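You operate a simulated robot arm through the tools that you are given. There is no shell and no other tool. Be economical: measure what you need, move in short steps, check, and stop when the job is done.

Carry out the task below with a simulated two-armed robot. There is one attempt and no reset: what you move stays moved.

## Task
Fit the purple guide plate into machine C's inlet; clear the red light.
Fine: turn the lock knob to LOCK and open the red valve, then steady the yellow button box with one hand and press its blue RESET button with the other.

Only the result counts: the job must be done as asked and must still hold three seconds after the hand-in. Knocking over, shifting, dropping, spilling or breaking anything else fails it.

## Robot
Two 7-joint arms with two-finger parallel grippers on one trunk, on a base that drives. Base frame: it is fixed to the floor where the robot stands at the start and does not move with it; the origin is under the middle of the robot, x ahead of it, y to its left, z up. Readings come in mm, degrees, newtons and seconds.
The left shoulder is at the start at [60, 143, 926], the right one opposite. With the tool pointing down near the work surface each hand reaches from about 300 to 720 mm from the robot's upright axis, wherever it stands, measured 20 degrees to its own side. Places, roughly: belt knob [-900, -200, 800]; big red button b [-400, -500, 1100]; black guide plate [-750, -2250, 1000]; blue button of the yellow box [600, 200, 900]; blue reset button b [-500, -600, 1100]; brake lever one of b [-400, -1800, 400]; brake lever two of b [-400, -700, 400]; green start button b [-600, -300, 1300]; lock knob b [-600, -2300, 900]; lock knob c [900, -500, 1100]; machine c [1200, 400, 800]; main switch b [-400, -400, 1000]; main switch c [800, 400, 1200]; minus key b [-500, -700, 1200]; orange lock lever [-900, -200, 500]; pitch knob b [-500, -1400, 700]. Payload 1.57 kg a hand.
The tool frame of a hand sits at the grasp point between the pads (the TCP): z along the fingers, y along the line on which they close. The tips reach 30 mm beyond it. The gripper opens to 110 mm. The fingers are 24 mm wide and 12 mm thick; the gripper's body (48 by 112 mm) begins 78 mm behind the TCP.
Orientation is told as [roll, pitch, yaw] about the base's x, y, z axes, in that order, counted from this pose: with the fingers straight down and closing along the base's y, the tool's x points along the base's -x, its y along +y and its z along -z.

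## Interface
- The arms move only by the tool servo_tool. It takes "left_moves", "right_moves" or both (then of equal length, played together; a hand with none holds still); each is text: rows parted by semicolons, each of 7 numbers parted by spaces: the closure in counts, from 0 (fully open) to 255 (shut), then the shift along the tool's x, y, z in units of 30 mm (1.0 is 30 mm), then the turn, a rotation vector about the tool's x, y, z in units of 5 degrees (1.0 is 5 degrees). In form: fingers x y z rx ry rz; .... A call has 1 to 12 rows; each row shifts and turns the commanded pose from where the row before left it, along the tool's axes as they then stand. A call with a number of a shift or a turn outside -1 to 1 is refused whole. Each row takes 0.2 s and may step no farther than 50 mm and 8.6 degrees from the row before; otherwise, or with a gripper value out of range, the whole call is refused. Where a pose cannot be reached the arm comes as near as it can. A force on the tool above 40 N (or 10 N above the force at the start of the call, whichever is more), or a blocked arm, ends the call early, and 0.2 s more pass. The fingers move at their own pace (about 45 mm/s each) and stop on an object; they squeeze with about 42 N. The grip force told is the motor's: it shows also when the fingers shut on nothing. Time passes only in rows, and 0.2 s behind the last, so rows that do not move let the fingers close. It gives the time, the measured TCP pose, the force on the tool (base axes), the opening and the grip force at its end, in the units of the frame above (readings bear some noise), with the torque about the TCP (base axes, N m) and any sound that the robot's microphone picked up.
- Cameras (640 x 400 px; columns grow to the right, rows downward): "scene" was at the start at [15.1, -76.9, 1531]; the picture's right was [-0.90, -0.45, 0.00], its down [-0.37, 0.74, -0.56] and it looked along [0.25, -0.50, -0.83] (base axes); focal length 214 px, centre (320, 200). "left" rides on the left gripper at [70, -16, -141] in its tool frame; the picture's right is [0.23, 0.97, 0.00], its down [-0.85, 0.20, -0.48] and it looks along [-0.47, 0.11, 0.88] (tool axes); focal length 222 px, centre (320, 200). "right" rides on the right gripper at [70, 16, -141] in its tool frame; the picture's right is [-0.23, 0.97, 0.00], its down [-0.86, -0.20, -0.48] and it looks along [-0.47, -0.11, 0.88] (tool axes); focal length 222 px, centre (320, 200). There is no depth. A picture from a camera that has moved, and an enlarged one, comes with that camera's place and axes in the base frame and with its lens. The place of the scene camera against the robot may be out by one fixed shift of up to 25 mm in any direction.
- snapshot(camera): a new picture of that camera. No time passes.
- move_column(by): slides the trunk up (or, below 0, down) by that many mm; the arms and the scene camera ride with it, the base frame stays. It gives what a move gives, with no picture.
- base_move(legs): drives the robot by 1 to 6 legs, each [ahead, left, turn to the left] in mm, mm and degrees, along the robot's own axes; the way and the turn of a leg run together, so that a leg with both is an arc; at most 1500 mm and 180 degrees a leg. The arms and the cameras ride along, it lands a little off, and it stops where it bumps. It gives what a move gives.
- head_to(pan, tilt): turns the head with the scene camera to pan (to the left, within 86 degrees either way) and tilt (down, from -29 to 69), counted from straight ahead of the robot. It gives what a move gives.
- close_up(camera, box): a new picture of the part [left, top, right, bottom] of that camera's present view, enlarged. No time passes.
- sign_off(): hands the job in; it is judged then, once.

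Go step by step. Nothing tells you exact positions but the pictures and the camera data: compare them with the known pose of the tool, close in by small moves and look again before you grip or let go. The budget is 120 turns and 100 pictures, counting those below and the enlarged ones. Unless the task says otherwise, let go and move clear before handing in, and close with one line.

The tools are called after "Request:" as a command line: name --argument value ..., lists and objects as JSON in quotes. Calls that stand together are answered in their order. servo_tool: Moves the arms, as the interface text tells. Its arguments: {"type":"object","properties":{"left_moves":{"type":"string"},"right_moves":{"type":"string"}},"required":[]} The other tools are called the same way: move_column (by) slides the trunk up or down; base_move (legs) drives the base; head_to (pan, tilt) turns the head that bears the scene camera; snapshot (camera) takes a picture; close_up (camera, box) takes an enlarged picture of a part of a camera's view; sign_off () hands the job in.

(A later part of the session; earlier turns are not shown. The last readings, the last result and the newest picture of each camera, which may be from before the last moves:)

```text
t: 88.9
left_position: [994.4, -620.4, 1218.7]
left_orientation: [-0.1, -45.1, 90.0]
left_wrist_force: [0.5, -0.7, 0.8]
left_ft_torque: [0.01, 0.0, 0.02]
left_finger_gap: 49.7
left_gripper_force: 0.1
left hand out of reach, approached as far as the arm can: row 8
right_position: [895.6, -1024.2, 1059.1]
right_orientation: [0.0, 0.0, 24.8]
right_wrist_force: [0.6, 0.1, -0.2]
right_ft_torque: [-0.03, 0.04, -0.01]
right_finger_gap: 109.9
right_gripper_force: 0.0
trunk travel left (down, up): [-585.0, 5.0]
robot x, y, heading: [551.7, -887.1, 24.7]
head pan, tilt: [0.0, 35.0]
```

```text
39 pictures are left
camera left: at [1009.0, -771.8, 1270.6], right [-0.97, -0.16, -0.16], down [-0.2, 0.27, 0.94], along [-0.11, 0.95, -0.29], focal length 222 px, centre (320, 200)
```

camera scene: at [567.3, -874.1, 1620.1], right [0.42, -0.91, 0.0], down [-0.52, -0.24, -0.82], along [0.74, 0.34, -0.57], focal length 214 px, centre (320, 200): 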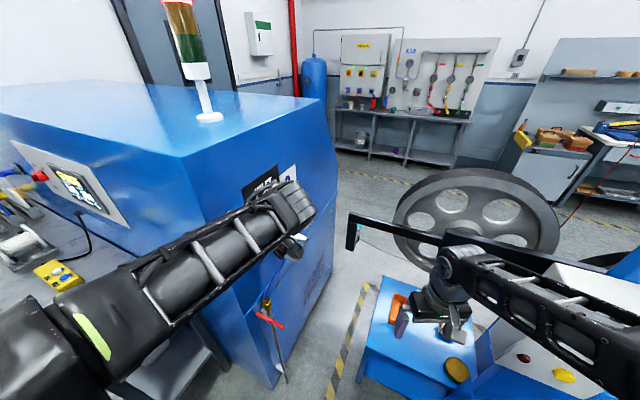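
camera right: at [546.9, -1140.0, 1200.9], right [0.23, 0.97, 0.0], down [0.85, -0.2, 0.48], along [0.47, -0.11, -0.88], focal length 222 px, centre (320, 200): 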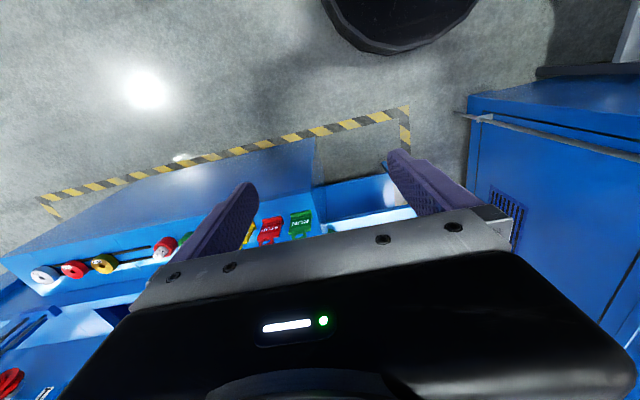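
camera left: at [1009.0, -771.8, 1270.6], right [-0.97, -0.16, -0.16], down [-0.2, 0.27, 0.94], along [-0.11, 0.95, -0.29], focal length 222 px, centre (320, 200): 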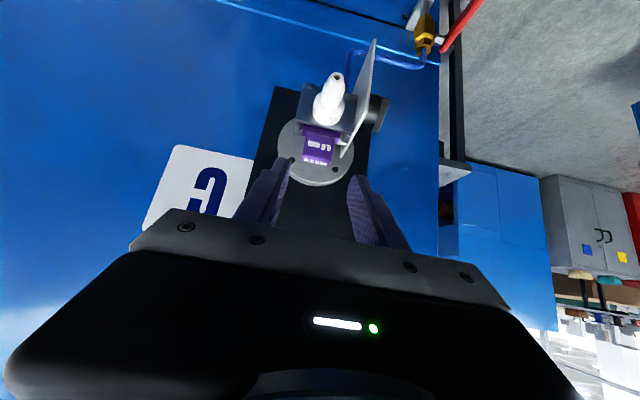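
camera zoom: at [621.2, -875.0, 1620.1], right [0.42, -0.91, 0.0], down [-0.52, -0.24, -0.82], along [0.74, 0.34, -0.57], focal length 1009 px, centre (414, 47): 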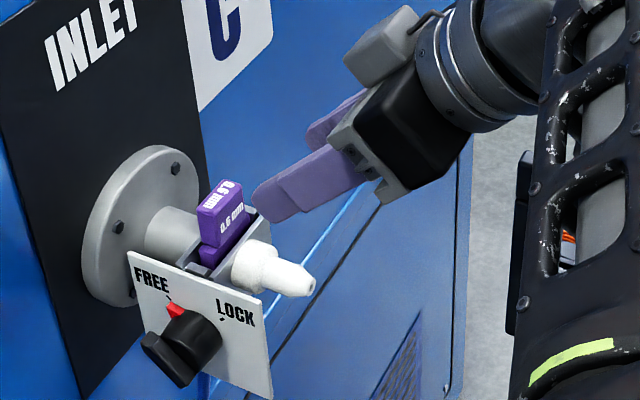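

The plate is seated in the inlet. Next is the lock knob (facing −x): I'll back the robot off to face +x.

Request:
base_move --legs '[[-257, 230, 0], [0, 0, -25]]'

Request:
servo_tool --left_moves "100 0 0 0 0.7 0 0.7;100 0 0 0 0.7 0 0.7;100 0 0 0 0.7 0 0.7;100 0 0 0 0.7 0 0.7;100 0 0 0 0.7 0 0.7;100 0 0 0 0.7 0 0.7;100 0 0 0 0.7 0 0.7;100 0 0 0 0.7 0 0.7;100 0 0 0 0.7 0 0.7;100 0 0 0 0.7 0 0.7;100 0 0 0 0.7 0 0.7;100 0 0 0 0.7 0 0.7"

Request:
servo_tool --left_moves "100 0.7 0 0.7 0.7 0 0.7;100 0.7 0 0.7 0 -1 0;100 0.7 0 0.7 0 -1 0;100 0.7 0 0.7 0 -1 0;100 0 0 0 0 -1 0;100 0 0 0 0 -1 0;100 0 0 0 0 -1 0;100 0 0 0 0 -1 0;100 0 0 0 0 -1 0;100 0 0 0 0 -1 0;100 0 0 0 0 0 0"

Request:
snapshot --camera "left"

```text
t: 92.4
left_position: [733.2, -731.4, 1218.5]
left_orientation: [0.0, -45.0, 65.1]
left_wrist_force: [0.3, 0.6, -0.1]
left_ft_torque: [-0.01, 0.01, 0.01]
left_finger_gap: 49.5
left_gripper_force: 0.1
right_position: [475.7, -1055.2, 1059.6]
right_orientation: [0.0, 0.1, 0.0]
right_wrist_force: [-0.8, -0.9, 0.3]
right_ft_torque: [-0.01, 0.02, -0.01]
right_finger_gap: 110.0
right_gripper_force: 0.1
trunk travel left (down, up): [-585.0, 5.0]
robot x, y, heading: [226.8, -786.5, -0.1]
head pan, tilt: [0.0, 35.0]
```

```text
t: 95.0
left_position: [732.9, -733.7, 1220.2]
left_orientation: [0.1, -45.1, 5.6]
left_wrist_force: [-0.2, 0.6, 0.3]
left_ft_torque: [-0.02, -0.01, -0.01]
left_finger_gap: 66.9
left_gripper_force: 0.1
right_position: [473.4, -1055.1, 1059.0]
right_orientation: [0.1, -0.1, -0.2]
right_wrist_force: [-1.2, 0.4, -0.2]
right_ft_torque: [0.0, -0.03, 0.0]
right_finger_gap: 109.9
right_gripper_force: 0.0
trunk travel left (down, up): [-585.0, 5.0]
robot x, y, heading: [228.2, -792.1, -0.2]
head pan, tilt: [0.0, 35.0]
```

```text
t: 96.3
left_position: [737.9, -747.7, 1104.7]
left_orientation: [-21.9, -62.4, 19.3]
left_wrist_force: [-0.1, -1.2, -0.1]
left_ft_torque: [0.03, 0.0, -0.01]
left_finger_gap: 67.1
left_gripper_force: 0.0
right_position: [473.9, -1055.4, 1060.0]
right_orientation: [0.1, -0.1, -0.1]
right_wrist_force: [1.0, -0.2, 0.0]
right_ft_torque: [0.02, 0.02, -0.01]
right_finger_gap: 109.8
right_gripper_force: 0.2
trunk travel left (down, up): [-585.0, 5.0]
robot x, y, heading: [222.7, -789.9, -0.1]
head pan, tilt: [0.0, 35.0]
stopped in row 6 (left hand): the arm was blocked; the commanded pose is now the measured one
```

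```text
38 pictures are left
camera left: at [578.9, -764.5, 1107.3], right [-0.09, 0.92, -0.37], down [-0.06, 0.37, 0.93], along [0.99, 0.11, 0.02], focal length 222 px, centre (320, 200)
```

left: 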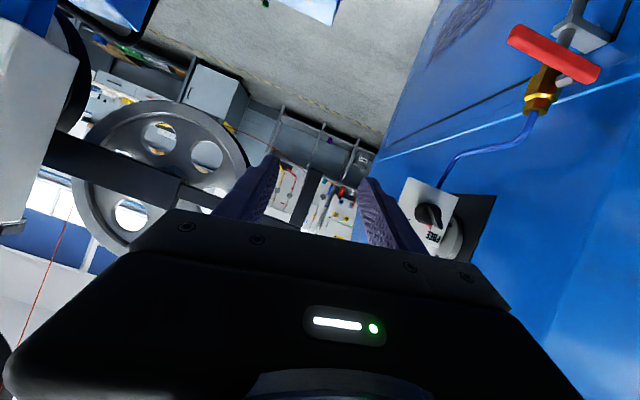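

The arm got blocked in a folded posture near the robot's midline. I'll move the hand left (+y) for a better posture.

Request:
servo_tool --left_moves "100 0 0.9 0 0 0 0;100 0 0.9 0 0 0 0;100 0 0.9 0 0 0 0;100 0 0.9 0 0 0 0;100 0 0.9 0 0 0 0;100 0 0 0 0 0 0"

Request:
snapshot --camera "scene"

```text
t: 97.7
left_position: [750.5, -617.3, 1084.4]
left_orientation: [-21.6, -62.5, 19.0]
left_wrist_force: [0.8, 0.4, -0.1]
left_ft_torque: [-0.01, 0.01, 0.0]
left_finger_gap: 67.1
left_gripper_force: 0.2
left hand out of reach, approached as far as the arm can: row 3, 4, 5
right_position: [474.5, -1057.1, 1060.8]
right_orientation: [0.0, 0.0, -0.1]
right_wrist_force: [0.4, -0.1, 0.4]
right_ft_torque: [-0.02, 0.0, -0.01]
right_finger_gap: 110.0
right_gripper_force: 0.1
trunk travel left (down, up): [-585.0, 5.0]
robot x, y, heading: [224.4, -788.3, 0.0]
head pan, tilt: [0.0, 35.0]
```

```text
37 pictures are left
camera scene: at [294.8, -801.1, 1620.2], right [0.0, -1.0, 0.0], down [-0.57, 0.0, -0.82], along [0.82, 0.0, -0.57], focal length 214 px, centre (320, 200)
```

scene: 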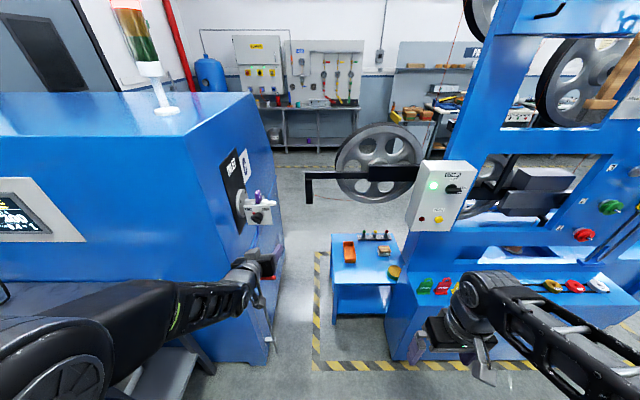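

I'll bring the fingers to horizontal (+x) by pitching up 25° here.

Request:
servo_tool --left_moves "100 0 0 0 0 -1 0;100 0 0 0 0 -1 0;100 0 0 0 0 -1 0;100 0 0 0 0 -1 0;100 0 0 0 0 -1 0;100 0 0 0 0 0 0"

Request:
snapshot --camera "left"

```text
t: 99.1
left_position: [777.2, -618.6, 1087.3]
left_orientation: [-86.0, -80.1, 85.3]
left_wrist_force: [-0.5, 1.5, -0.2]
left_ft_torque: [-0.01, 0.01, 0.01]
left_finger_gap: 66.8
left_gripper_force: 0.1
left hand out of reach, approached as far as the arm can: row 1, 2, 3
right_position: [474.3, -1055.0, 1059.9]
right_orientation: [0.0, 0.0, -0.1]
right_wrist_force: [0.0, -0.5, -0.4]
right_ft_torque: [-0.03, -0.01, -0.06]
right_finger_gap: 110.2
right_gripper_force: 0.0
trunk travel left (down, up): [-585.0, 5.0]
robot x, y, heading: [223.0, -789.7, -0.1]
head pan, tilt: [0.0, 35.0]
```

```text
36 pictures are left
camera left: at [633.0, -646.6, 1024.0], right [0.0, 0.92, -0.39], down [-0.46, 0.35, 0.81], along [0.89, 0.18, 0.43], focal length 222 px, centre (320, 200)
```

left: 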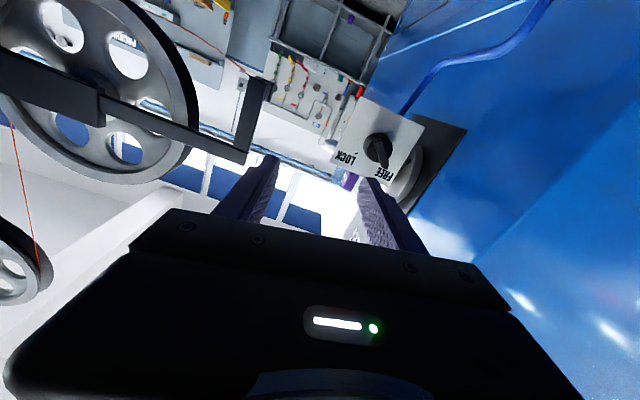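

Fingers now point along +x. I'll zoom on the knob.

Request:
close_up --camera "left" --box '[310, 80, 450, 230]'

Request:
close_up --camera "scene" --box '[225, 180, 295, 240]'

```text
2.67 times, centred on (380, 155) of left
camera zoom: at [633.0, -646.6, 1024.0], right [0.0, 0.92, -0.39], down [-0.46, 0.35, 0.81], along [0.89, 0.18, 0.43], focal length 592 px, centre (160, 320)
```

zoom: 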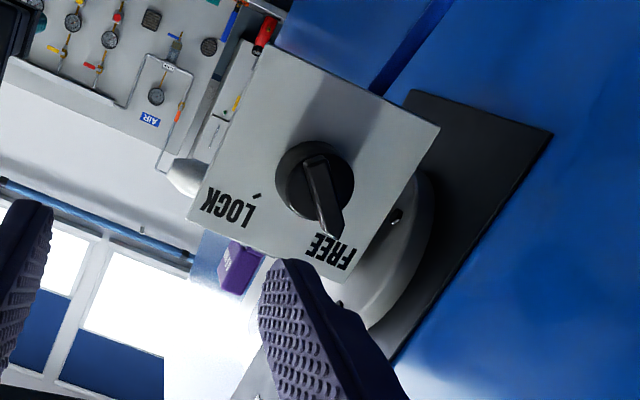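

```text
6.67 times, centred on (260, 210) of scene
camera zoom: at [294.7, -800.2, 1620.2], right [0.0, -1.0, 0.0], down [-0.57, 0.0, -0.82], along [0.82, 0.0, -0.57], focal length 1430 px, centre (720, 133)
```

zoom: 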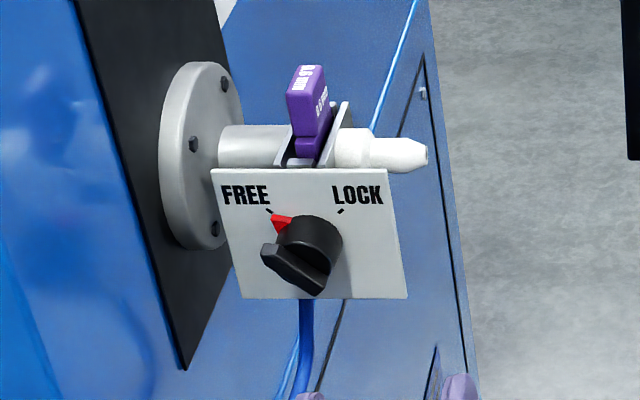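

The knob's bar points at FREE (up-left, 45°). I'll rotate the hand −35° so the fingers close across the bar, then approach it.

Request:
servo_tool --left_moves "100 0 0 0 0 0 -1;100 0 0 0 0 0 -1;100 0 0 0 0 0 -1;100 0 0 0 0 0 -1;100 0 0 0 0 0 -1;100 0 0 0 0 0 -1;100 0 0 0 0 0 -1;100 -0.45 0.77 0.92 0 0 0;100 -0.45 0.77 0.92 0 0 0;100 -0.45 0.77 0.92 0 0 0;100 0 0 0 0 0 0"

Request:
snapshot --camera "left"

```text
t: 101.5
left_position: [860.7, -539.6, 1065.3]
left_orientation: [-89.0, -45.0, 88.7]
left_wrist_force: [-0.4, 0.1, -0.1]
left_ft_torque: [-0.02, 0.0, 0.0]
left_finger_gap: 66.9
left_gripper_force: 0.0
right_position: [474.2, -1055.5, 1060.8]
right_orientation: [0.0, 0.0, -0.1]
right_wrist_force: [-0.8, -0.3, -0.8]
right_ft_torque: [0.02, 0.02, 0.02]
right_finger_gap: 110.0
right_gripper_force: 0.0
trunk travel left (down, up): [-585.0, 5.0]
robot x, y, heading: [225.5, -786.7, -0.1]
head pan, tilt: [0.0, 35.0]
```

```text
33 pictures are left
camera left: at [716.8, -601.4, 1030.5], right [-0.01, 0.53, -0.85], down [-0.46, 0.75, 0.47], along [0.89, 0.4, 0.24], focal length 222 px, centre (320, 200)
```

left: 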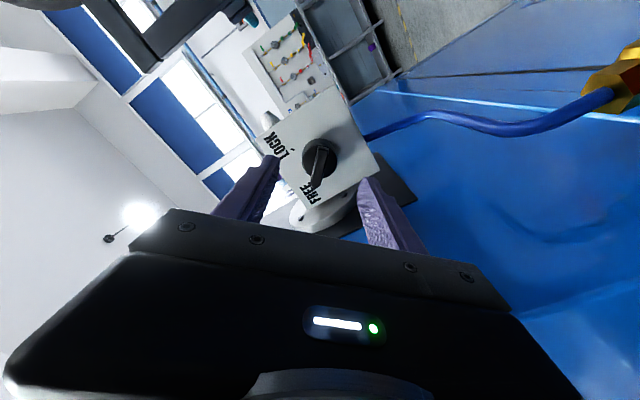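

The knob is centred between the fingers and the bar is parallel to them. I'll advance 32 mm and look.

Request:
servo_tool --left_moves "120 0 0 0.6 0 0 0;150 0 0 0.47 0 0 0;150 0 0 0 0 0 0"

Request:
close_up --camera "left" --box '[230, 100, 410, 230]'

Request:
close_up --camera "scene" --box '[215, 180, 295, 240]'

```text
t: 102.3
left_position: [893.8, -542.3, 1065.3]
left_orientation: [-88.9, -45.2, 88.6]
left_wrist_force: [-0.5, -0.3, -0.1]
left_ft_torque: [-0.02, 0.01, 0.01]
left_finger_gap: 45.3
left_gripper_force: 0.1
right_position: [474.5, -1056.1, 1059.3]
right_orientation: [-0.1, 0.0, -0.1]
right_wrist_force: [-0.4, -0.1, -0.4]
right_ft_torque: [-0.02, 0.0, 0.0]
right_finger_gap: 109.8
right_gripper_force: 0.0
trunk travel left (down, up): [-585.0, 5.0]
robot x, y, heading: [219.9, -784.9, -0.3]
head pan, tilt: [0.0, 35.0]
```

```text
3.08 times, centred on (320, 165) of left
camera zoom: at [749.2, -603.0, 1030.3], right [-0.01, 0.53, -0.85], down [-0.46, 0.75, 0.47], along [0.89, 0.4, 0.24], focal length 684 px, centre (320, 308)
```

zoom: 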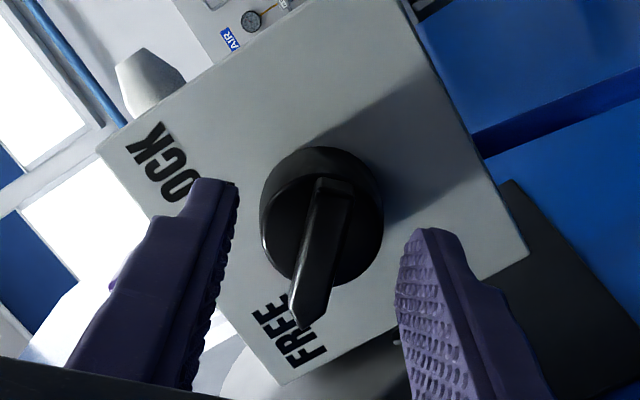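

```text
6.67 times, centred on (255, 210) of scene
camera zoom: at [294.9, -800.3, 1620.2], right [0.0, -1.0, 0.0], down [-0.57, 0.0, -0.82], along [0.82, 0.0, -0.57], focal length 1430 px, centre (753, 133)
```

zoom: 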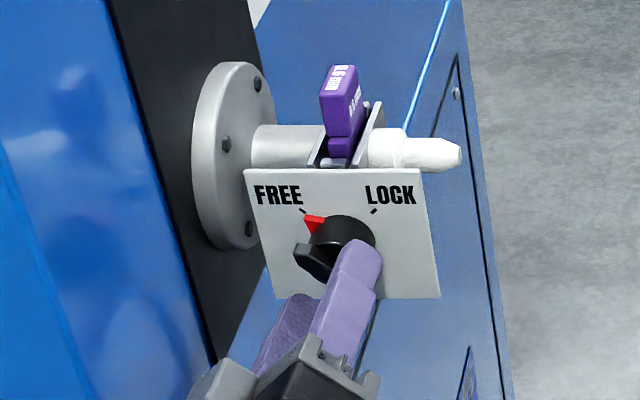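

Base face is near x=940 and the bar's front near x=915. I'll advance 11 mm and close on the bar.

Request:
servo_tool --left_moves "150 0 0 0.35 0 0 0;200 0 0 0 0 0 0;255 0 0 0 0 0 0;255 0 0 0 0 0 0;255 0 0 0 0 0 0;255 0 0 0 0 0 0"

Request:
close_up --camera "left" --box '[230, 100, 410, 230]'

```text
t: 103.7
left_position: [903.5, -541.7, 1064.8]
left_orientation: [-88.7, -45.1, 88.7]
left_wrist_force: [-0.8, 1.2, -7.1]
left_ft_torque: [-0.03, 0.14, 0.17]
left_finger_gap: 34.9
left_gripper_force: 41.5
right_position: [474.0, -1055.9, 1059.5]
right_orientation: [0.0, -0.1, -0.1]
right_wrist_force: [0.2, 0.0, -0.4]
right_ft_torque: [0.0, 0.0, 0.04]
right_finger_gap: 109.9
right_gripper_force: 0.0
trunk travel left (down, up): [-585.0, 5.0]
robot x, y, heading: [222.5, -786.4, 0.1]
head pan, tilt: [0.0, 35.0]
```

```text
3.08 times, centred on (320, 165) of left
camera zoom: at [759.7, -602.8, 1029.4], right [-0.01, 0.53, -0.85], down [-0.46, 0.75, 0.47], along [0.89, 0.4, 0.24], focal length 684 px, centre (320, 308)
```

zoom: 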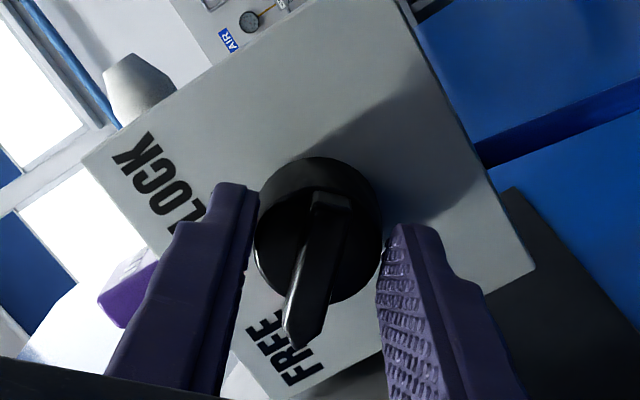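

The fingers closed on the round base (35 mm) instead. I'll open, back 10 mm and close on the bar.

Request:
servo_tool --left_moves "150 0 0 0 0 0 0;150 0 0 0 0 0 0;150 0 0 -0.33 0 0 0;255 0 0 0 0 0 0;255 0 0 0 0 0 0;255 0 0 0 0 0 0;255 0 0 0 0 0 0"

Request:
close_up --camera "left" --box '[230, 100, 410, 230]'

```text
t: 105.3
left_position: [892.2, -541.5, 1064.3]
left_orientation: [-88.6, -45.1, 88.6]
left_wrist_force: [-1.4, 0.5, -4.6]
left_ft_torque: [-0.03, 0.12, 0.05]
left_finger_gap: 10.8
left_gripper_force: 28.3
right_position: [475.3, -1054.7, 1059.7]
right_orientation: [0.0, 0.0, -0.1]
right_wrist_force: [0.5, -0.5, 0.0]
right_ft_torque: [0.0, -0.02, -0.01]
right_finger_gap: 109.9
right_gripper_force: 0.1
trunk travel left (down, up): [-585.0, 5.0]
robot x, y, heading: [225.8, -787.1, -0.1]
head pan, tilt: [0.0, 35.0]
```

```text
3.08 times, centred on (320, 165) of left
camera zoom: at [749.1, -602.6, 1029.5], right [-0.01, 0.53, -0.85], down [-0.46, 0.75, 0.47], along [0.89, 0.4, 0.24], focal length 684 px, centre (320, 308)
```

zoom: 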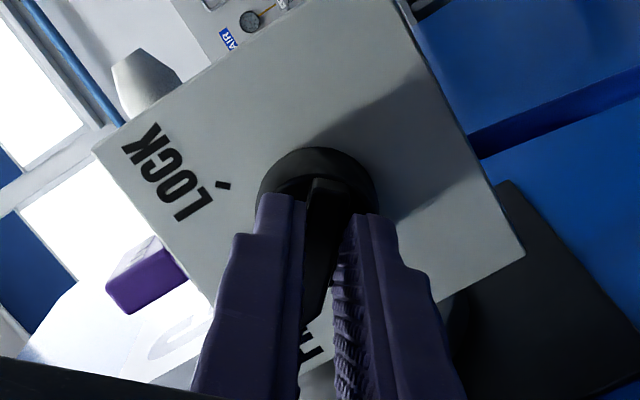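

The bar is gripped (10.8 mm). The knob axis is ~3 mm off along the bar, so I'll re-centre, close again, and turn half-way.

Request:
servo_tool --left_moves "225 0 0 0 0 0 0;225 0.1 0 0 0 0 0;255 0 0 0 0 0 0;255 0 0 0 0 0 0;255 0 0 0 0 0 1;255 0 0 0 0 0 1;255 0 0 0 0 0 1;255 0 0 0 0 0 1;255 0 0 0 0 0 1;255 0 0 0 0 0 1;255 0 0 0 0 0 0"

```text
t: 107.7
left_position: [893.6, -541.0, 1062.2]
left_orientation: [-86.4, -75.1, 86.1]
left_wrist_force: [-1.8, 15.1, -5.6]
left_ft_torque: [-0.07, 1.0, 0.26]
left_finger_gap: 10.9
left_gripper_force: 28.9
right_position: [475.2, -1053.6, 1060.3]
right_orientation: [0.0, 0.0, 0.0]
right_wrist_force: [-0.7, 0.7, 0.6]
right_ft_torque: [0.0, -0.01, 0.02]
right_finger_gap: 109.8
right_gripper_force: 0.1
trunk travel left (down, up): [-585.0, 5.0]
robot x, y, heading: [227.7, -785.4, 0.1]
head pan, tilt: [0.0, 35.0]
```

Turned 30° with a mild side force; I'll shift +1.5 mm along y and continue turning.

Request:
servo_tool --left_moves "255 0 0.05 0 0 0 0;255 0 0 0 0 0 1;255 0 0 0 0 0 1;255 0 0 0 0 0 1;255 0 0 0 0 0 1;255 0 0 0 0 0 1;255 0 0 0 0 0 1;255 0 0 0 0 0 0"

```text
t: 109.5
left_position: [893.0, -539.1, 1062.2]
left_orientation: [86.6, -74.9, -87.0]
left_wrist_force: [-1.3, 21.0, -4.8]
left_ft_torque: [-0.1, 0.57, 0.8]
left_finger_gap: 11.0
left_gripper_force: 28.5
right_position: [474.8, -1053.1, 1060.7]
right_orientation: [-0.2, 0.0, 0.1]
right_wrist_force: [0.5, 1.0, -0.9]
right_ft_torque: [0.03, 0.01, 0.01]
right_finger_gap: 110.2
right_gripper_force: 0.1
trunk travel left (down, up): [-585.0, 5.0]
robot x, y, heading: [223.0, -793.0, 0.3]
head pan, tilt: [0.0, 35.0]
```

Request:
servo_tool --left_moves "255 0 0.08 0 0 0 0;255 0 0 0 0 0 1;255 0 0 0 0 0 1;255 0 0 0 0 0 1;255 0 0 0 0 0 1;255 0 0 0 0 0 1;255 0 0 0 0 0 1;255 0 0 0 0 0 0"

Request:
close_up --camera "scene" --box '[215, 180, 295, 240]'

```text
t: 111.3
left_position: [892.6, -536.1, 1062.7]
left_orientation: [88.8, -44.8, -89.5]
left_wrist_force: [0.8, 21.6, 1.1]
left_ft_torque: [-0.12, 0.39, 1.17]
left_finger_gap: 10.9
left_gripper_force: 28.3
right_position: [474.1, -1053.4, 1060.0]
right_orientation: [-0.2, 0.0, 0.0]
right_wrist_force: [0.0, 0.4, -0.4]
right_ft_torque: [-0.02, -0.01, 0.0]
right_finger_gap: 109.9
right_gripper_force: 0.1
trunk travel left (down, up): [-585.0, 5.0]
robot x, y, heading: [222.9, -788.6, 0.2]
head pan, tilt: [0.0, 35.0]
```

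```text
6.67 times, centred on (255, 210) of scene
camera zoom: at [295.1, -796.8, 1620.2], right [0.0, -1.0, 0.0], down [-0.57, 0.0, -0.82], along [0.82, 0.0, -0.57], focal length 1430 px, centre (753, 133)
```

zoom: 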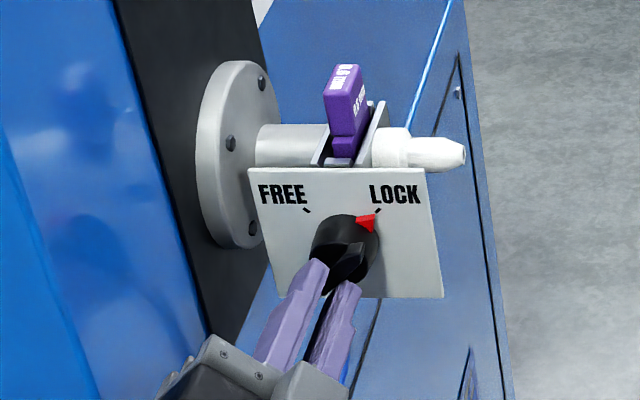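

The pointer is on LOCK. I'll add 2°, release and back away.

Request:
servo_tool --left_moves "255 0 0 0 0 0 0.4;255 0 0 0 0 0 0;150 0 0 0 0 0 0;150 0 0 0 0 0 0;150 0 0 0 0 0 0;150 0 0 -0.8 0 0 0;150 0 0 -1 0 0 0;150 0 0 -1 0 0 0;150 0 0 -1 0 0 0;150 0 0 0 0 0 0"

Request:
close_up --camera "scene" --box '[215, 180, 295, 240]'

Request:
snapshot --camera "left"

```text
t: 113.5
left_position: [785.8, -549.1, 1070.2]
left_orientation: [88.7, -42.9, -89.4]
left_wrist_force: [0.7, -0.3, -0.8]
left_ft_torque: [0.01, 0.02, 0.01]
left_finger_gap: 45.4
left_gripper_force: 0.0
left hand out of reach, approached as far as the arm can: row 9
right_position: [474.4, -1055.9, 1059.5]
right_orientation: [-0.1, 0.0, 0.0]
right_wrist_force: [-0.3, 0.0, -0.8]
right_ft_torque: [-0.03, 0.01, -0.01]
right_finger_gap: 110.2
right_gripper_force: 0.0
trunk travel left (down, up): [-585.0, 5.0]
robot x, y, heading: [224.2, -786.7, -0.0]
head pan, tilt: [0.0, 35.0]
```

```text
6.67 times, centred on (255, 210) of scene
camera zoom: at [295.5, -800.4, 1620.1], right [0.0, -1.0, 0.0], down [-0.57, 0.0, -0.82], along [0.82, 0.0, -0.57], focal length 1430 px, centre (753, 133)
```

zoom: 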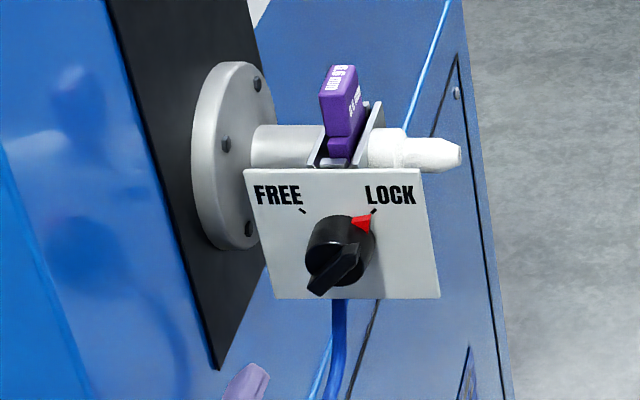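

```text
26 pictures are left
camera left: at [642.7, -509.5, 1014.3], right [0.01, 0.83, 0.56], down [-0.47, -0.49, 0.74], along [0.88, -0.27, 0.38], focal length 222 px, centre (320, 200)
```

left: 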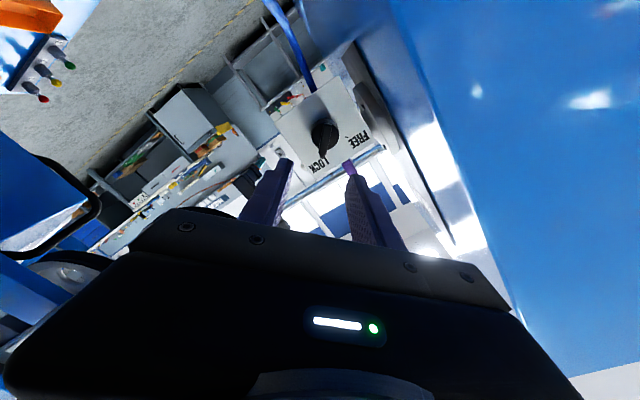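

The knob is on LOCK. The red valve lever lies near [824, −511…−617, 850], so I'll back up 100 mm and lower the trunk to bring the left hand level with it, then look.

Request:
base_move --legs '[[-100, -60, 0]]'

Request:
move_column --by -180

Request:
snapshot --camera "left"

Request:
snapshot --camera "scene"

```text
t: 114.7
left_position: [685.1, -608.7, 1072.1]
left_orientation: [88.7, -42.8, -89.4]
left_wrist_force: [-0.3, -0.4, -0.1]
left_ft_torque: [0.03, 0.0, 0.02]
left_finger_gap: 45.3
left_gripper_force: 0.0
right_position: [373.7, -1116.9, 1059.9]
right_orientation: [0.0, -0.1, 0.1]
right_wrist_force: [-0.5, -0.8, 0.2]
right_ft_torque: [0.02, -0.04, 0.01]
right_finger_gap: 110.2
right_gripper_force: 0.1
trunk travel left (down, up): [-585.0, 5.0]
robot x, y, heading: [123.6, -848.6, -0.1]
head pan, tilt: [0.0, 35.0]
```

```text
t: 116.7
left_position: [687.7, -608.6, 891.9]
left_orientation: [88.8, -43.0, -89.4]
left_wrist_force: [0.0, 0.4, 0.7]
left_ft_torque: [-0.02, 0.04, 0.0]
left_finger_gap: 45.4
left_gripper_force: 0.0
right_position: [374.2, -1114.7, 880.0]
right_orientation: [-0.1, 0.0, 0.1]
right_wrist_force: [0.5, -0.4, 0.2]
right_ft_torque: [-0.02, 0.0, 0.01]
right_finger_gap: 110.0
right_gripper_force: 0.1
trunk travel left (down, up): [-405.0, 185.0]
robot x, y, heading: [123.2, -845.2, 0.0]
head pan, tilt: [0.0, 35.0]
```

```text
25 pictures are left
camera left: at [543.0, -569.3, 834.5], right [0.01, 0.83, 0.56], down [-0.47, -0.49, 0.74], along [0.88, -0.27, 0.38], focal length 222 px, centre (320, 200)
```

left: 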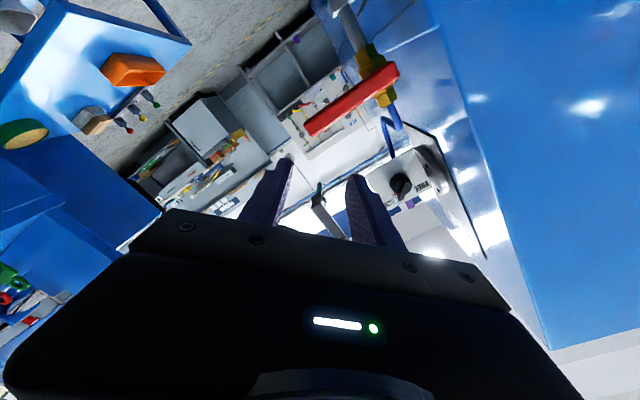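

```text
24 pictures are left
camera scene: at [195.5, -860.4, 1440.2], right [0.0, -1.0, 0.0], down [-0.57, 0.0, -0.82], along [0.82, 0.0, -0.57], focal length 214 px, centre (320, 200)
```

scene: 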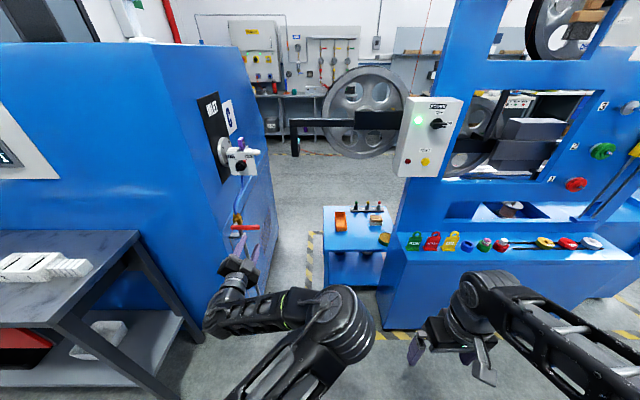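

Request:
close_up --camera "scene" --box '[215, 200, 275, 250]'

Request:
close_up --camera "left" --box '[290, 0, 430, 150]'

```text
8.00 times, centred on (245, 225) of scene
camera zoom: at [195.5, -860.4, 1440.2], right [0.0, -1.0, 0.0], down [-0.57, 0.0, -0.82], along [0.82, 0.0, -0.57], focal length 1716 px, centre (920, 0)
```

zoom: 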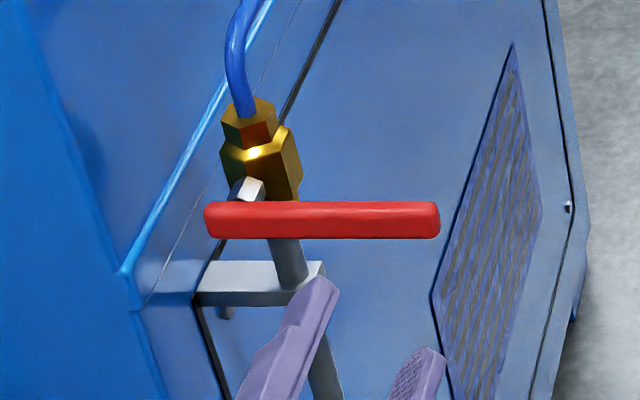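

```text
2.67 times, centred on (360, 75) of left
camera zoom: at [543.0, -569.3, 834.5], right [0.01, 0.83, 0.56], down [-0.47, -0.49, 0.74], along [0.88, -0.27, 0.38], focal length 592 px, centre (213, 533)
```

zoom: 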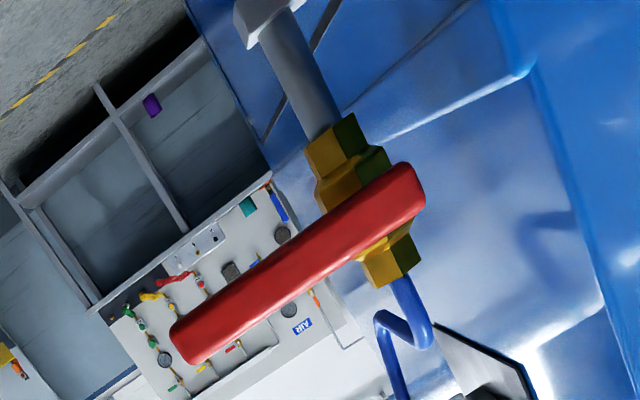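

The lever is horizontal at about x 803, z 865, from the pivot y≈−525 to its end y≈−608. I'll roll the hand so it closes vertically and approach the outer half.

Request:
servo_tool --left_moves "150 0 0 0 0 0 1;150 0 0 0 0 0 1;150 0 0 0 0 0 1;150 0 0 0 0 0 1;150 0 0 0 0 0 1;150 0 0 0 0 0 1;150 0 0 0 0 0 1;150 0 0 0 0 0 1;150 0 0 0 0 0 0.5;150 0.25 -0.45 0.8 0 0 0;150 0.25 -0.45 0.8 0 0 0;150 0 0 0 0 0 0"

Request:
close_up --camera "left" --box '[180, 40, 460, 240]'

```text
t: 119.3
left_position: [733.3, -593.9, 862.8]
left_orientation: [89.0, -0.5, -90.4]
left_wrist_force: [0.0, 0.4, 0.3]
left_ft_torque: [-0.01, 0.01, -0.01]
left_finger_gap: 45.3
left_gripper_force: 0.0
right_position: [373.6, -1116.1, 879.9]
right_orientation: [0.0, 0.0, -0.1]
right_wrist_force: [0.0, 0.0, -0.6]
right_ft_torque: [-0.01, 0.01, -0.01]
right_finger_gap: 109.8
right_gripper_force: 0.0
trunk travel left (down, up): [-405.0, 185.0]
robot x, y, heading: [125.2, -848.6, 0.2]
head pan, tilt: [0.0, 35.0]
```

```text
2.00 times, centred on (320, 140) of left
camera zoom: at [591.4, -525.4, 849.2], right [0.02, 0.23, 0.97], down [-0.48, -0.85, 0.21], along [0.88, -0.47, 0.1], focal length 444 px, centre (320, 320)
```

zoom: 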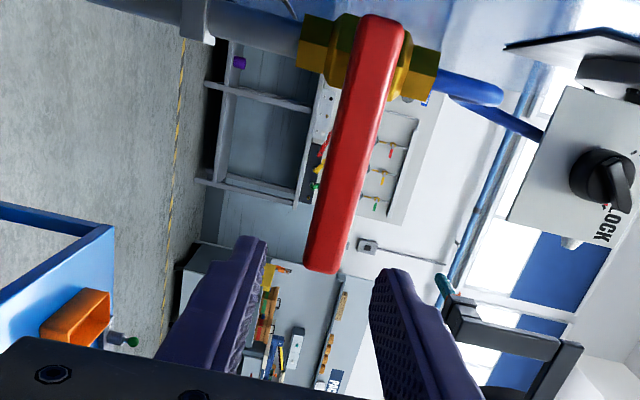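

Aligned. I'll advance 48 mm and close on the lever.

Request:
servo_tool --left_moves "150 0 0.12 0.8 0 0 0;150 0 0 0.8 0 0 0;255 0 0 0 0 0 0;255 0 0 0 0 0 0;255 0 0 0 0 0 0;255 0 0 0 0 0 0"

Request:
close_up --camera "left" --box '[180, 40, 460, 240]'

```text
t: 120.7
left_position: [780.8, -594.1, 866.9]
left_orientation: [89.0, -0.4, -90.3]
left_wrist_force: [-0.1, 0.0, -0.7]
left_ft_torque: [-0.01, -0.09, 0.07]
left_finger_gap: 19.7
left_gripper_force: 33.3
right_position: [374.4, -1115.3, 880.9]
right_orientation: [0.0, 0.0, 0.0]
right_wrist_force: [0.1, -0.1, 0.9]
right_ft_torque: [0.01, 0.02, 0.02]
right_finger_gap: 110.3
right_gripper_force: 0.1
trunk travel left (down, up): [-405.0, 185.0]
robot x, y, heading: [122.5, -848.0, -0.0]
head pan, tilt: [0.0, 35.0]
```

```text
2.00 times, centred on (320, 140) of left
camera zoom: at [639.2, -525.8, 852.4], right [0.02, 0.23, 0.97], down [-0.48, -0.85, 0.21], along [0.88, -0.47, 0.1], focal length 444 px, centre (320, 320)
```

zoom: 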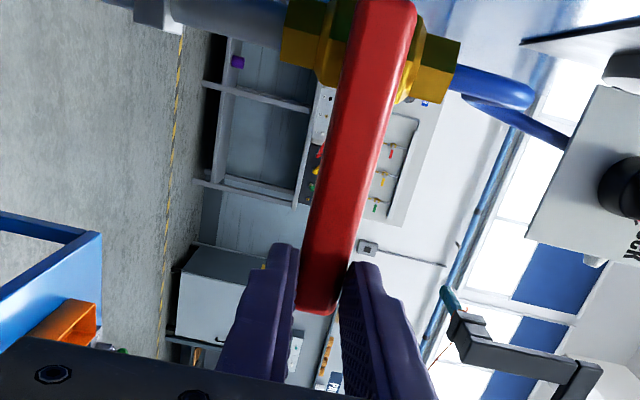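

Lever gripped. I'll test a small upward swing (10°) about the pivot and check the force.

Request:
servo_tool --left_moves "255 0.009 0.2 0 0 0 -1;255 0.009 0.2 0 0 0 -1;255 0 0 0 0 0 0"

```text
t: 121.5
left_position: [781.2, -594.3, 879.1]
left_orientation: [89.2, -10.4, -90.2]
left_wrist_force: [-3.5, -0.5, 8.5]
left_ft_torque: [0.67, -0.53, -0.5]
left_finger_gap: 19.7
left_gripper_force: 33.0
right_position: [374.0, -1115.0, 880.1]
right_orientation: [0.0, -0.2, 0.0]
right_wrist_force: [0.0, -0.1, -0.2]
right_ft_torque: [0.0, 0.0, 0.0]
right_finger_gap: 109.8
right_gripper_force: 0.0
trunk travel left (down, up): [-405.0, 185.0]
robot x, y, heading: [125.0, -848.6, -0.1]
head pan, tilt: [0.0, 35.0]
```

It moves; the force suggests the pivot radius is larger (~80 mm). I'll continue up with a bigger arc.

Request:
servo_tool --left_moves "255 0.01 0.29 0 0 0 -1;255 0.01 0.235 0 0 0 -1;255 0.01 0.235 0 0 0 -1;255 0.01 0.235 0 0 0 -1;255 0 0 0 0 0 0"

Request:
close_up --camera "scene" --box '[205, 190, 275, 250]'

```text
t: 122.7
left_position: [781.3, -583.5, 907.2]
left_orientation: [89.1, -30.5, -89.8]
left_wrist_force: [-7.8, -2.5, 9.3]
left_ft_torque: [0.49, -0.54, -0.3]
left_finger_gap: 19.5
left_gripper_force: 34.3
right_position: [374.0, -1116.8, 881.0]
right_orientation: [0.0, -0.1, 0.0]
right_wrist_force: [-0.1, 0.7, -0.4]
right_ft_torque: [0.01, 0.0, 0.04]
right_finger_gap: 110.2
right_gripper_force: 0.1
trunk travel left (down, up): [-405.0, 185.0]
robot x, y, heading: [120.9, -848.8, -0.3]
head pan, tilt: [0.0, 35.0]
```

```text
6.67 times, centred on (240, 220) of scene
camera zoom: at [193.5, -861.3, 1440.3], right [0.0, -1.0, 0.0], down [-0.57, 0.0, -0.82], along [0.82, 0.0, -0.57], focal length 1430 px, centre (853, 67)
```

zoom: 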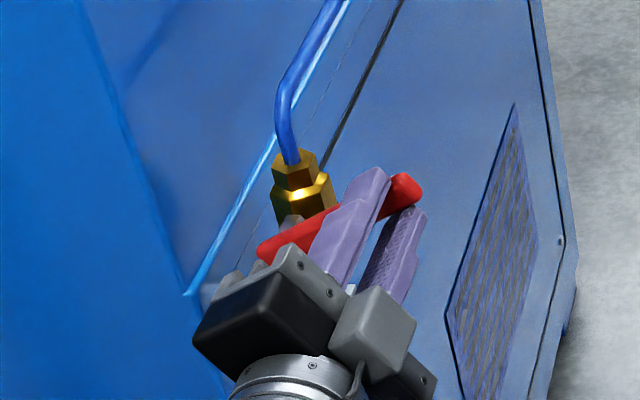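

The lever is swinging up smoothly. Continue to 60°, then 90°.

Request:
servo_tool --left_moves "255 0.01 0.24 0 0 0 -1;255 0.01 0.24 0 0 0 -1;255 0.01 0.24 0 0 0 -1;255 0.01 0.24 0 0 0 -1;255 0.01 0.24 0 0 0 -1;255 0.01 0.24 0 0 0 -1;255 0 0 0 0 0 0"

Request:
servo_tool --left_moves "255 0.01 0.235 0 0 0 -1;255 0.01 0.235 0 0 0 -1;255 0.01 0.235 0 0 0 -1;255 0.01 0.235 0 0 0 -1;255 0.01 0.235 0 0 0 -1;255 0.01 0.235 0 0 0 -1;255 0 0 0 0 0 0"

Request:
close_up --camera "scene" --box '[205, 190, 275, 250]'

```text
t: 124.3
left_position: [781.6, -553.1, 937.6]
left_orientation: [88.4, -60.3, -88.5]
left_wrist_force: [9.1, 3.7, 12.5]
left_ft_torque: [0.79, 0.08, 0.6]
left_finger_gap: 19.5
left_gripper_force: 34.0
right_position: [375.5, -1116.4, 878.8]
right_orientation: [0.1, 0.1, 0.0]
right_wrist_force: [-0.6, 0.4, 0.0]
right_ft_torque: [0.0, -0.01, 0.01]
right_finger_gap: 110.1
right_gripper_force: 0.0
trunk travel left (down, up): [-405.0, 185.0]
robot x, y, heading: [119.6, -846.9, -0.1]
head pan, tilt: [0.0, 35.0]
```

```text
t: 125.9
left_position: [783.7, -551.4, 972.1]
left_orientation: [-41.1, -89.3, 40.3]
left_wrist_force: [-0.3, 0.0, -0.5]
left_ft_torque: [0.04, 0.01, 0.01]
left_finger_gap: 0.0
left_gripper_force: 21.3
left hand out of reach, approached as far as the arm can: row 1, 2, 6
right_position: [375.0, -1117.7, 878.9]
right_orientation: [0.0, 0.0, -0.1]
right_wrist_force: [0.9, -0.2, 0.3]
right_ft_torque: [0.01, 0.0, 0.0]
right_finger_gap: 110.0
right_gripper_force: 0.0
trunk travel left (down, up): [-405.0, 185.0]
robot x, y, heading: [121.5, -847.4, -0.1]
head pan, tilt: [0.0, 35.0]
```

```text
6.67 times, centred on (240, 220) of scene
camera zoom: at [195.6, -861.7, 1440.6], right [0.0, -1.0, 0.0], down [-0.57, 0.0, -0.82], along [0.82, 0.0, -0.57], focal length 1430 px, centre (853, 67)
```

zoom: 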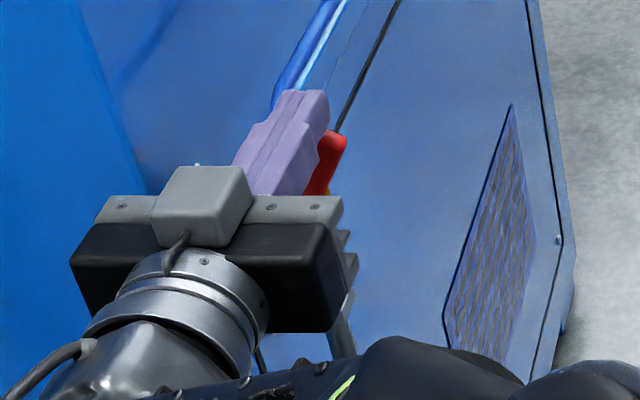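

The reach limit made the fingers slip off with the lever at ~65°. I'll back out, come down on its −y side with closed fingers and push it upright.

Request:
servo_tool --left_moves "255 0 0 -1 0 0 0;255 0 0 -1 0 0 0;255 0.5 -1 0 0 0 0;255 0.5 -1 0 0 0 0;255 0.3 0 0 0 0 0;255 0 0 0 0 0 0"

Request:
snapshot --camera "left"

```text
t: 127.3
left_position: [720.8, -606.5, 929.3]
left_orientation: [-21.7, -89.1, 21.5]
left_wrist_force: [0.8, -0.2, 1.6]
left_ft_torque: [-0.04, -0.01, 0.02]
left_finger_gap: 0.2
left_gripper_force: 21.7
right_position: [374.1, -1114.9, 879.3]
right_orientation: [0.1, 0.0, 0.1]
right_wrist_force: [-0.2, -0.6, -0.7]
right_ft_torque: [0.0, 0.01, 0.01]
right_finger_gap: 110.0
right_gripper_force: 0.0
trunk travel left (down, up): [-405.0, 185.0]
robot x, y, heading: [121.0, -850.1, 0.0]
head pan, tilt: [0.0, 35.0]
```

```text
17 pictures are left
camera left: at [578.2, -624.5, 863.8], right [0.0, 0.97, -0.23], down [-0.46, 0.21, 0.86], along [0.89, 0.11, 0.45], focal length 222 px, centre (320, 200)
```

left: 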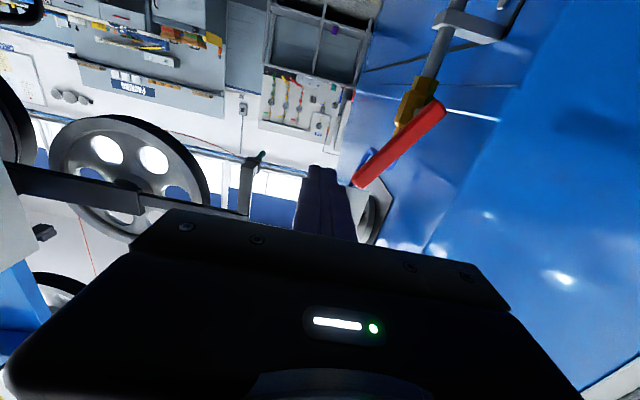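

The lever stands at about 62°. I'll advance the closed fingers on its −y side and push +y.

Request:
servo_tool --left_moves "255 0 0 1 0 0 0;255 0 0 1 0 0 0;255 0 0.5 0 0 0 0;255 0 0.4 0 0 0 0;255 0 0.4 0 0 0 0;255 0 0.4 0 0 0 0;255 0 0.3 0 0 0 0;255 0 0 0 0 0 0"

```text
t: 129.1
left_position: [778.3, -554.3, 932.5]
left_orientation: [-21.4, -88.9, 21.2]
left_wrist_force: [-0.1, 0.3, -0.2]
left_ft_torque: [-0.03, 0.02, 0.01]
left_finger_gap: 0.0
left_gripper_force: 21.4
left hand out of reach, approached as far as the arm can: row 7
right_position: [375.0, -1115.3, 880.2]
right_orientation: [0.0, 0.1, 0.0]
right_wrist_force: [-0.6, 0.0, 1.0]
right_ft_torque: [0.0, 0.0, 0.02]
right_finger_gap: 109.9
right_gripper_force: 0.0
trunk travel left (down, up): [-405.0, 185.0]
robot x, y, heading: [123.3, -849.8, 0.0]
head pan, tilt: [0.0, 35.0]
```

Arm reach ends at y≈−554, so I'll let the base shift left 20 mm to push on, and check.

Request:
base_move --legs '[[0, 20, 0]]'

Request:
close_up --camera "left" --box '[270, 0, 490, 240]'

```text
t: 129.9
left_position: [778.1, -533.1, 932.3]
left_orientation: [-22.4, -88.9, 22.3]
left_wrist_force: [-0.1, -0.3, 0.0]
left_ft_torque: [-0.03, 0.01, -0.01]
left_finger_gap: 0.0
left_gripper_force: 21.1
right_position: [375.3, -1095.8, 880.7]
right_orientation: [0.0, 0.1, 0.0]
right_wrist_force: [-0.1, -0.2, -0.5]
right_ft_torque: [-0.01, 0.03, 0.0]
right_finger_gap: 110.0
right_gripper_force: 0.0
trunk travel left (down, up): [-405.0, 185.0]
robot x, y, heading: [124.7, -823.8, -0.3]
head pan, tilt: [0.0, 35.0]
```

```text
1.67 times, centred on (380, 120) of left
camera zoom: at [635.1, -550.9, 865.2], right [0.0, 0.97, -0.23], down [-0.46, 0.21, 0.86], along [0.89, 0.11, 0.45], focal length 370 px, centre (220, 333)
```

zoom: 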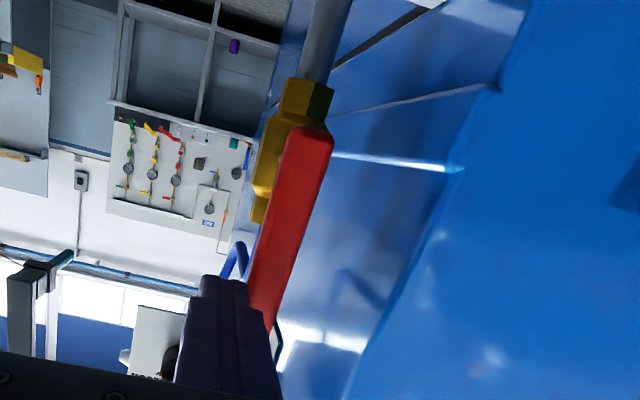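

The lever looks about vertical. I'll back the hand off and view it clearly.

Request:
servo_tool --left_moves "255 0 -0.3 0 0 0 0;255 0 -0.5 -0.5 0 0 0;255 0 -0.5 -0.5 0 0 0;255 0 -0.5 -0.5 0 0 0;255 0 0 0 0 0 0"

Request:
close_up --camera "scene" --box '[185, 170, 285, 255]'

Request:
close_up --camera "left" --box '[300, 0, 520, 240]'

```text
t: 131.1
left_position: [732.6, -587.8, 930.9]
left_orientation: [-20.0, -88.9, 20.0]
left_wrist_force: [-0.1, 0.8, -0.2]
left_ft_torque: [0.02, 0.0, -0.02]
left_finger_gap: 0.0
left_gripper_force: 21.3
right_position: [373.9, -1095.1, 879.9]
right_orientation: [0.0, 0.0, -0.1]
right_wrist_force: [-0.8, 0.4, -0.6]
right_ft_torque: [-0.03, -0.01, 0.0]
right_finger_gap: 110.1
right_gripper_force: 0.1
trunk travel left (down, up): [-405.0, 185.0]
robot x, y, heading: [123.2, -827.8, 0.1]
head pan, tilt: [0.0, 35.0]
```

```text
4.71 times, centred on (235, 212) of scene
camera zoom: at [195.5, -840.3, 1440.2], right [0.0, -1.0, 0.0], down [-0.57, 0.0, -0.82], along [0.82, 0.0, -0.57], focal length 1009 px, centre (720, 141)
```

zoom: 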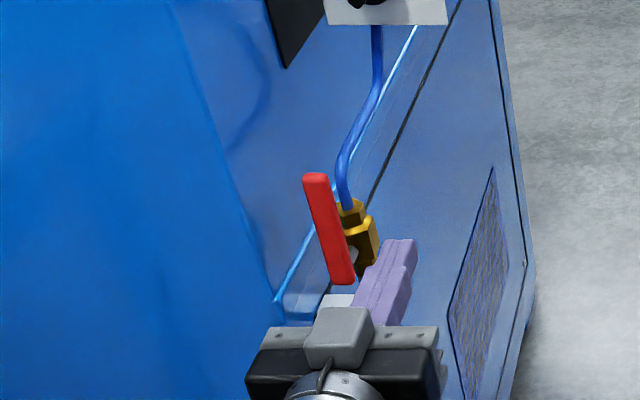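

```text
1.67 times, centred on (410, 120) of left
camera zoom: at [589.4, -605.8, 866.7], right [0.0, 0.97, -0.23], down [-0.46, 0.21, 0.86], along [0.89, 0.11, 0.45], focal length 370 px, centre (170, 333)
```

zoom: 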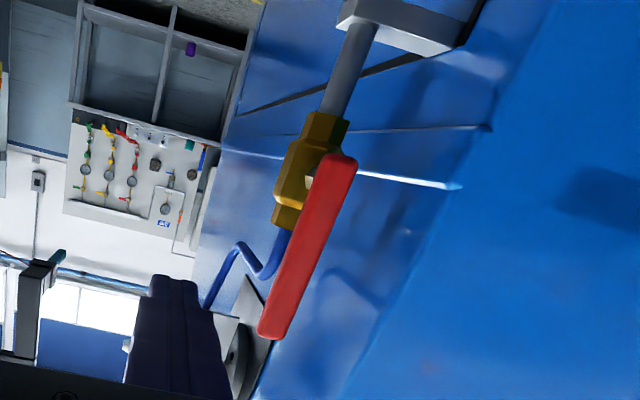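

The lever is within ~2° of vertical (aligned with the pipe). Next is the button box: raise the trunk, back away and turn the left hand fingers-down in free space.

Request:
move_column --by 120

Request:
base_move --legs '[[-165, 0, 0]]'

Request:
servo_tool --left_moves "255 0 0 0 0 1 0;255 0 0 0 0 1 0;255 0 0 0 0 1 0;255 0 0 0 0 1 0;255 0 0 0 0 1 0;255 0 0 0 0 1 0;255 0 0 0 0 1 0;255 0 0 0 0 1 0;255 0 0 0 0 1 0;255 0 0 0 0 1 0;255 0 0 0 0 1 0;255 0 0 0 0 1 0"

```text
t: 132.6
left_position: [733.5, -587.8, 1053.5]
left_orientation: [-20.5, -89.0, 20.4]
left_wrist_force: [0.1, -0.4, 0.3]
left_ft_torque: [0.03, 0.0, -0.02]
left_finger_gap: 0.0
left_gripper_force: 21.5
right_position: [374.2, -1095.9, 1000.5]
right_orientation: [0.0, 0.0, 0.0]
right_wrist_force: [-0.4, -0.8, -0.3]
right_ft_torque: [0.0, 0.01, -0.03]
right_finger_gap: 110.0
right_gripper_force: 0.1
trunk travel left (down, up): [-525.0, 65.0]
robot x, y, heading: [121.7, -824.2, 0.0]
head pan, tilt: [0.0, 35.0]
```

```text
t: 134.1
left_position: [567.7, -587.7, 1052.7]
left_orientation: [-22.0, -89.0, 21.8]
left_wrist_force: [0.0, 0.0, 0.0]
left_ft_torque: [0.01, 0.01, -0.01]
left_finger_gap: 0.0
left_gripper_force: 21.1
right_position: [210.0, -1095.3, 1000.4]
right_orientation: [-0.1, -0.1, -0.1]
right_wrist_force: [-1.0, 0.9, -0.5]
right_ft_torque: [-0.01, 0.0, 0.01]
right_finger_gap: 109.9
right_gripper_force: 0.0
trunk travel left (down, up): [-525.0, 65.0]
robot x, y, heading: [-42.0, -824.9, -0.1]
head pan, tilt: [0.0, 35.0]
```

```text
t: 136.7
left_position: [569.7, -588.5, 1053.0]
left_orientation: [-0.4, -28.9, 0.0]
left_wrist_force: [-0.6, -0.4, 0.7]
left_ft_torque: [-0.03, -0.01, -0.03]
left_finger_gap: 0.2
left_gripper_force: 21.6
right_position: [212.0, -1096.3, 999.9]
right_orientation: [0.0, 0.0, 0.0]
right_wrist_force: [0.2, -0.6, 0.0]
right_ft_torque: [-0.01, -0.03, -0.01]
right_finger_gap: 109.7
right_gripper_force: 0.1
trunk travel left (down, up): [-525.0, 65.0]
robot x, y, heading: [-37.6, -824.6, 0.1]
head pan, tilt: [0.0, 35.0]
```

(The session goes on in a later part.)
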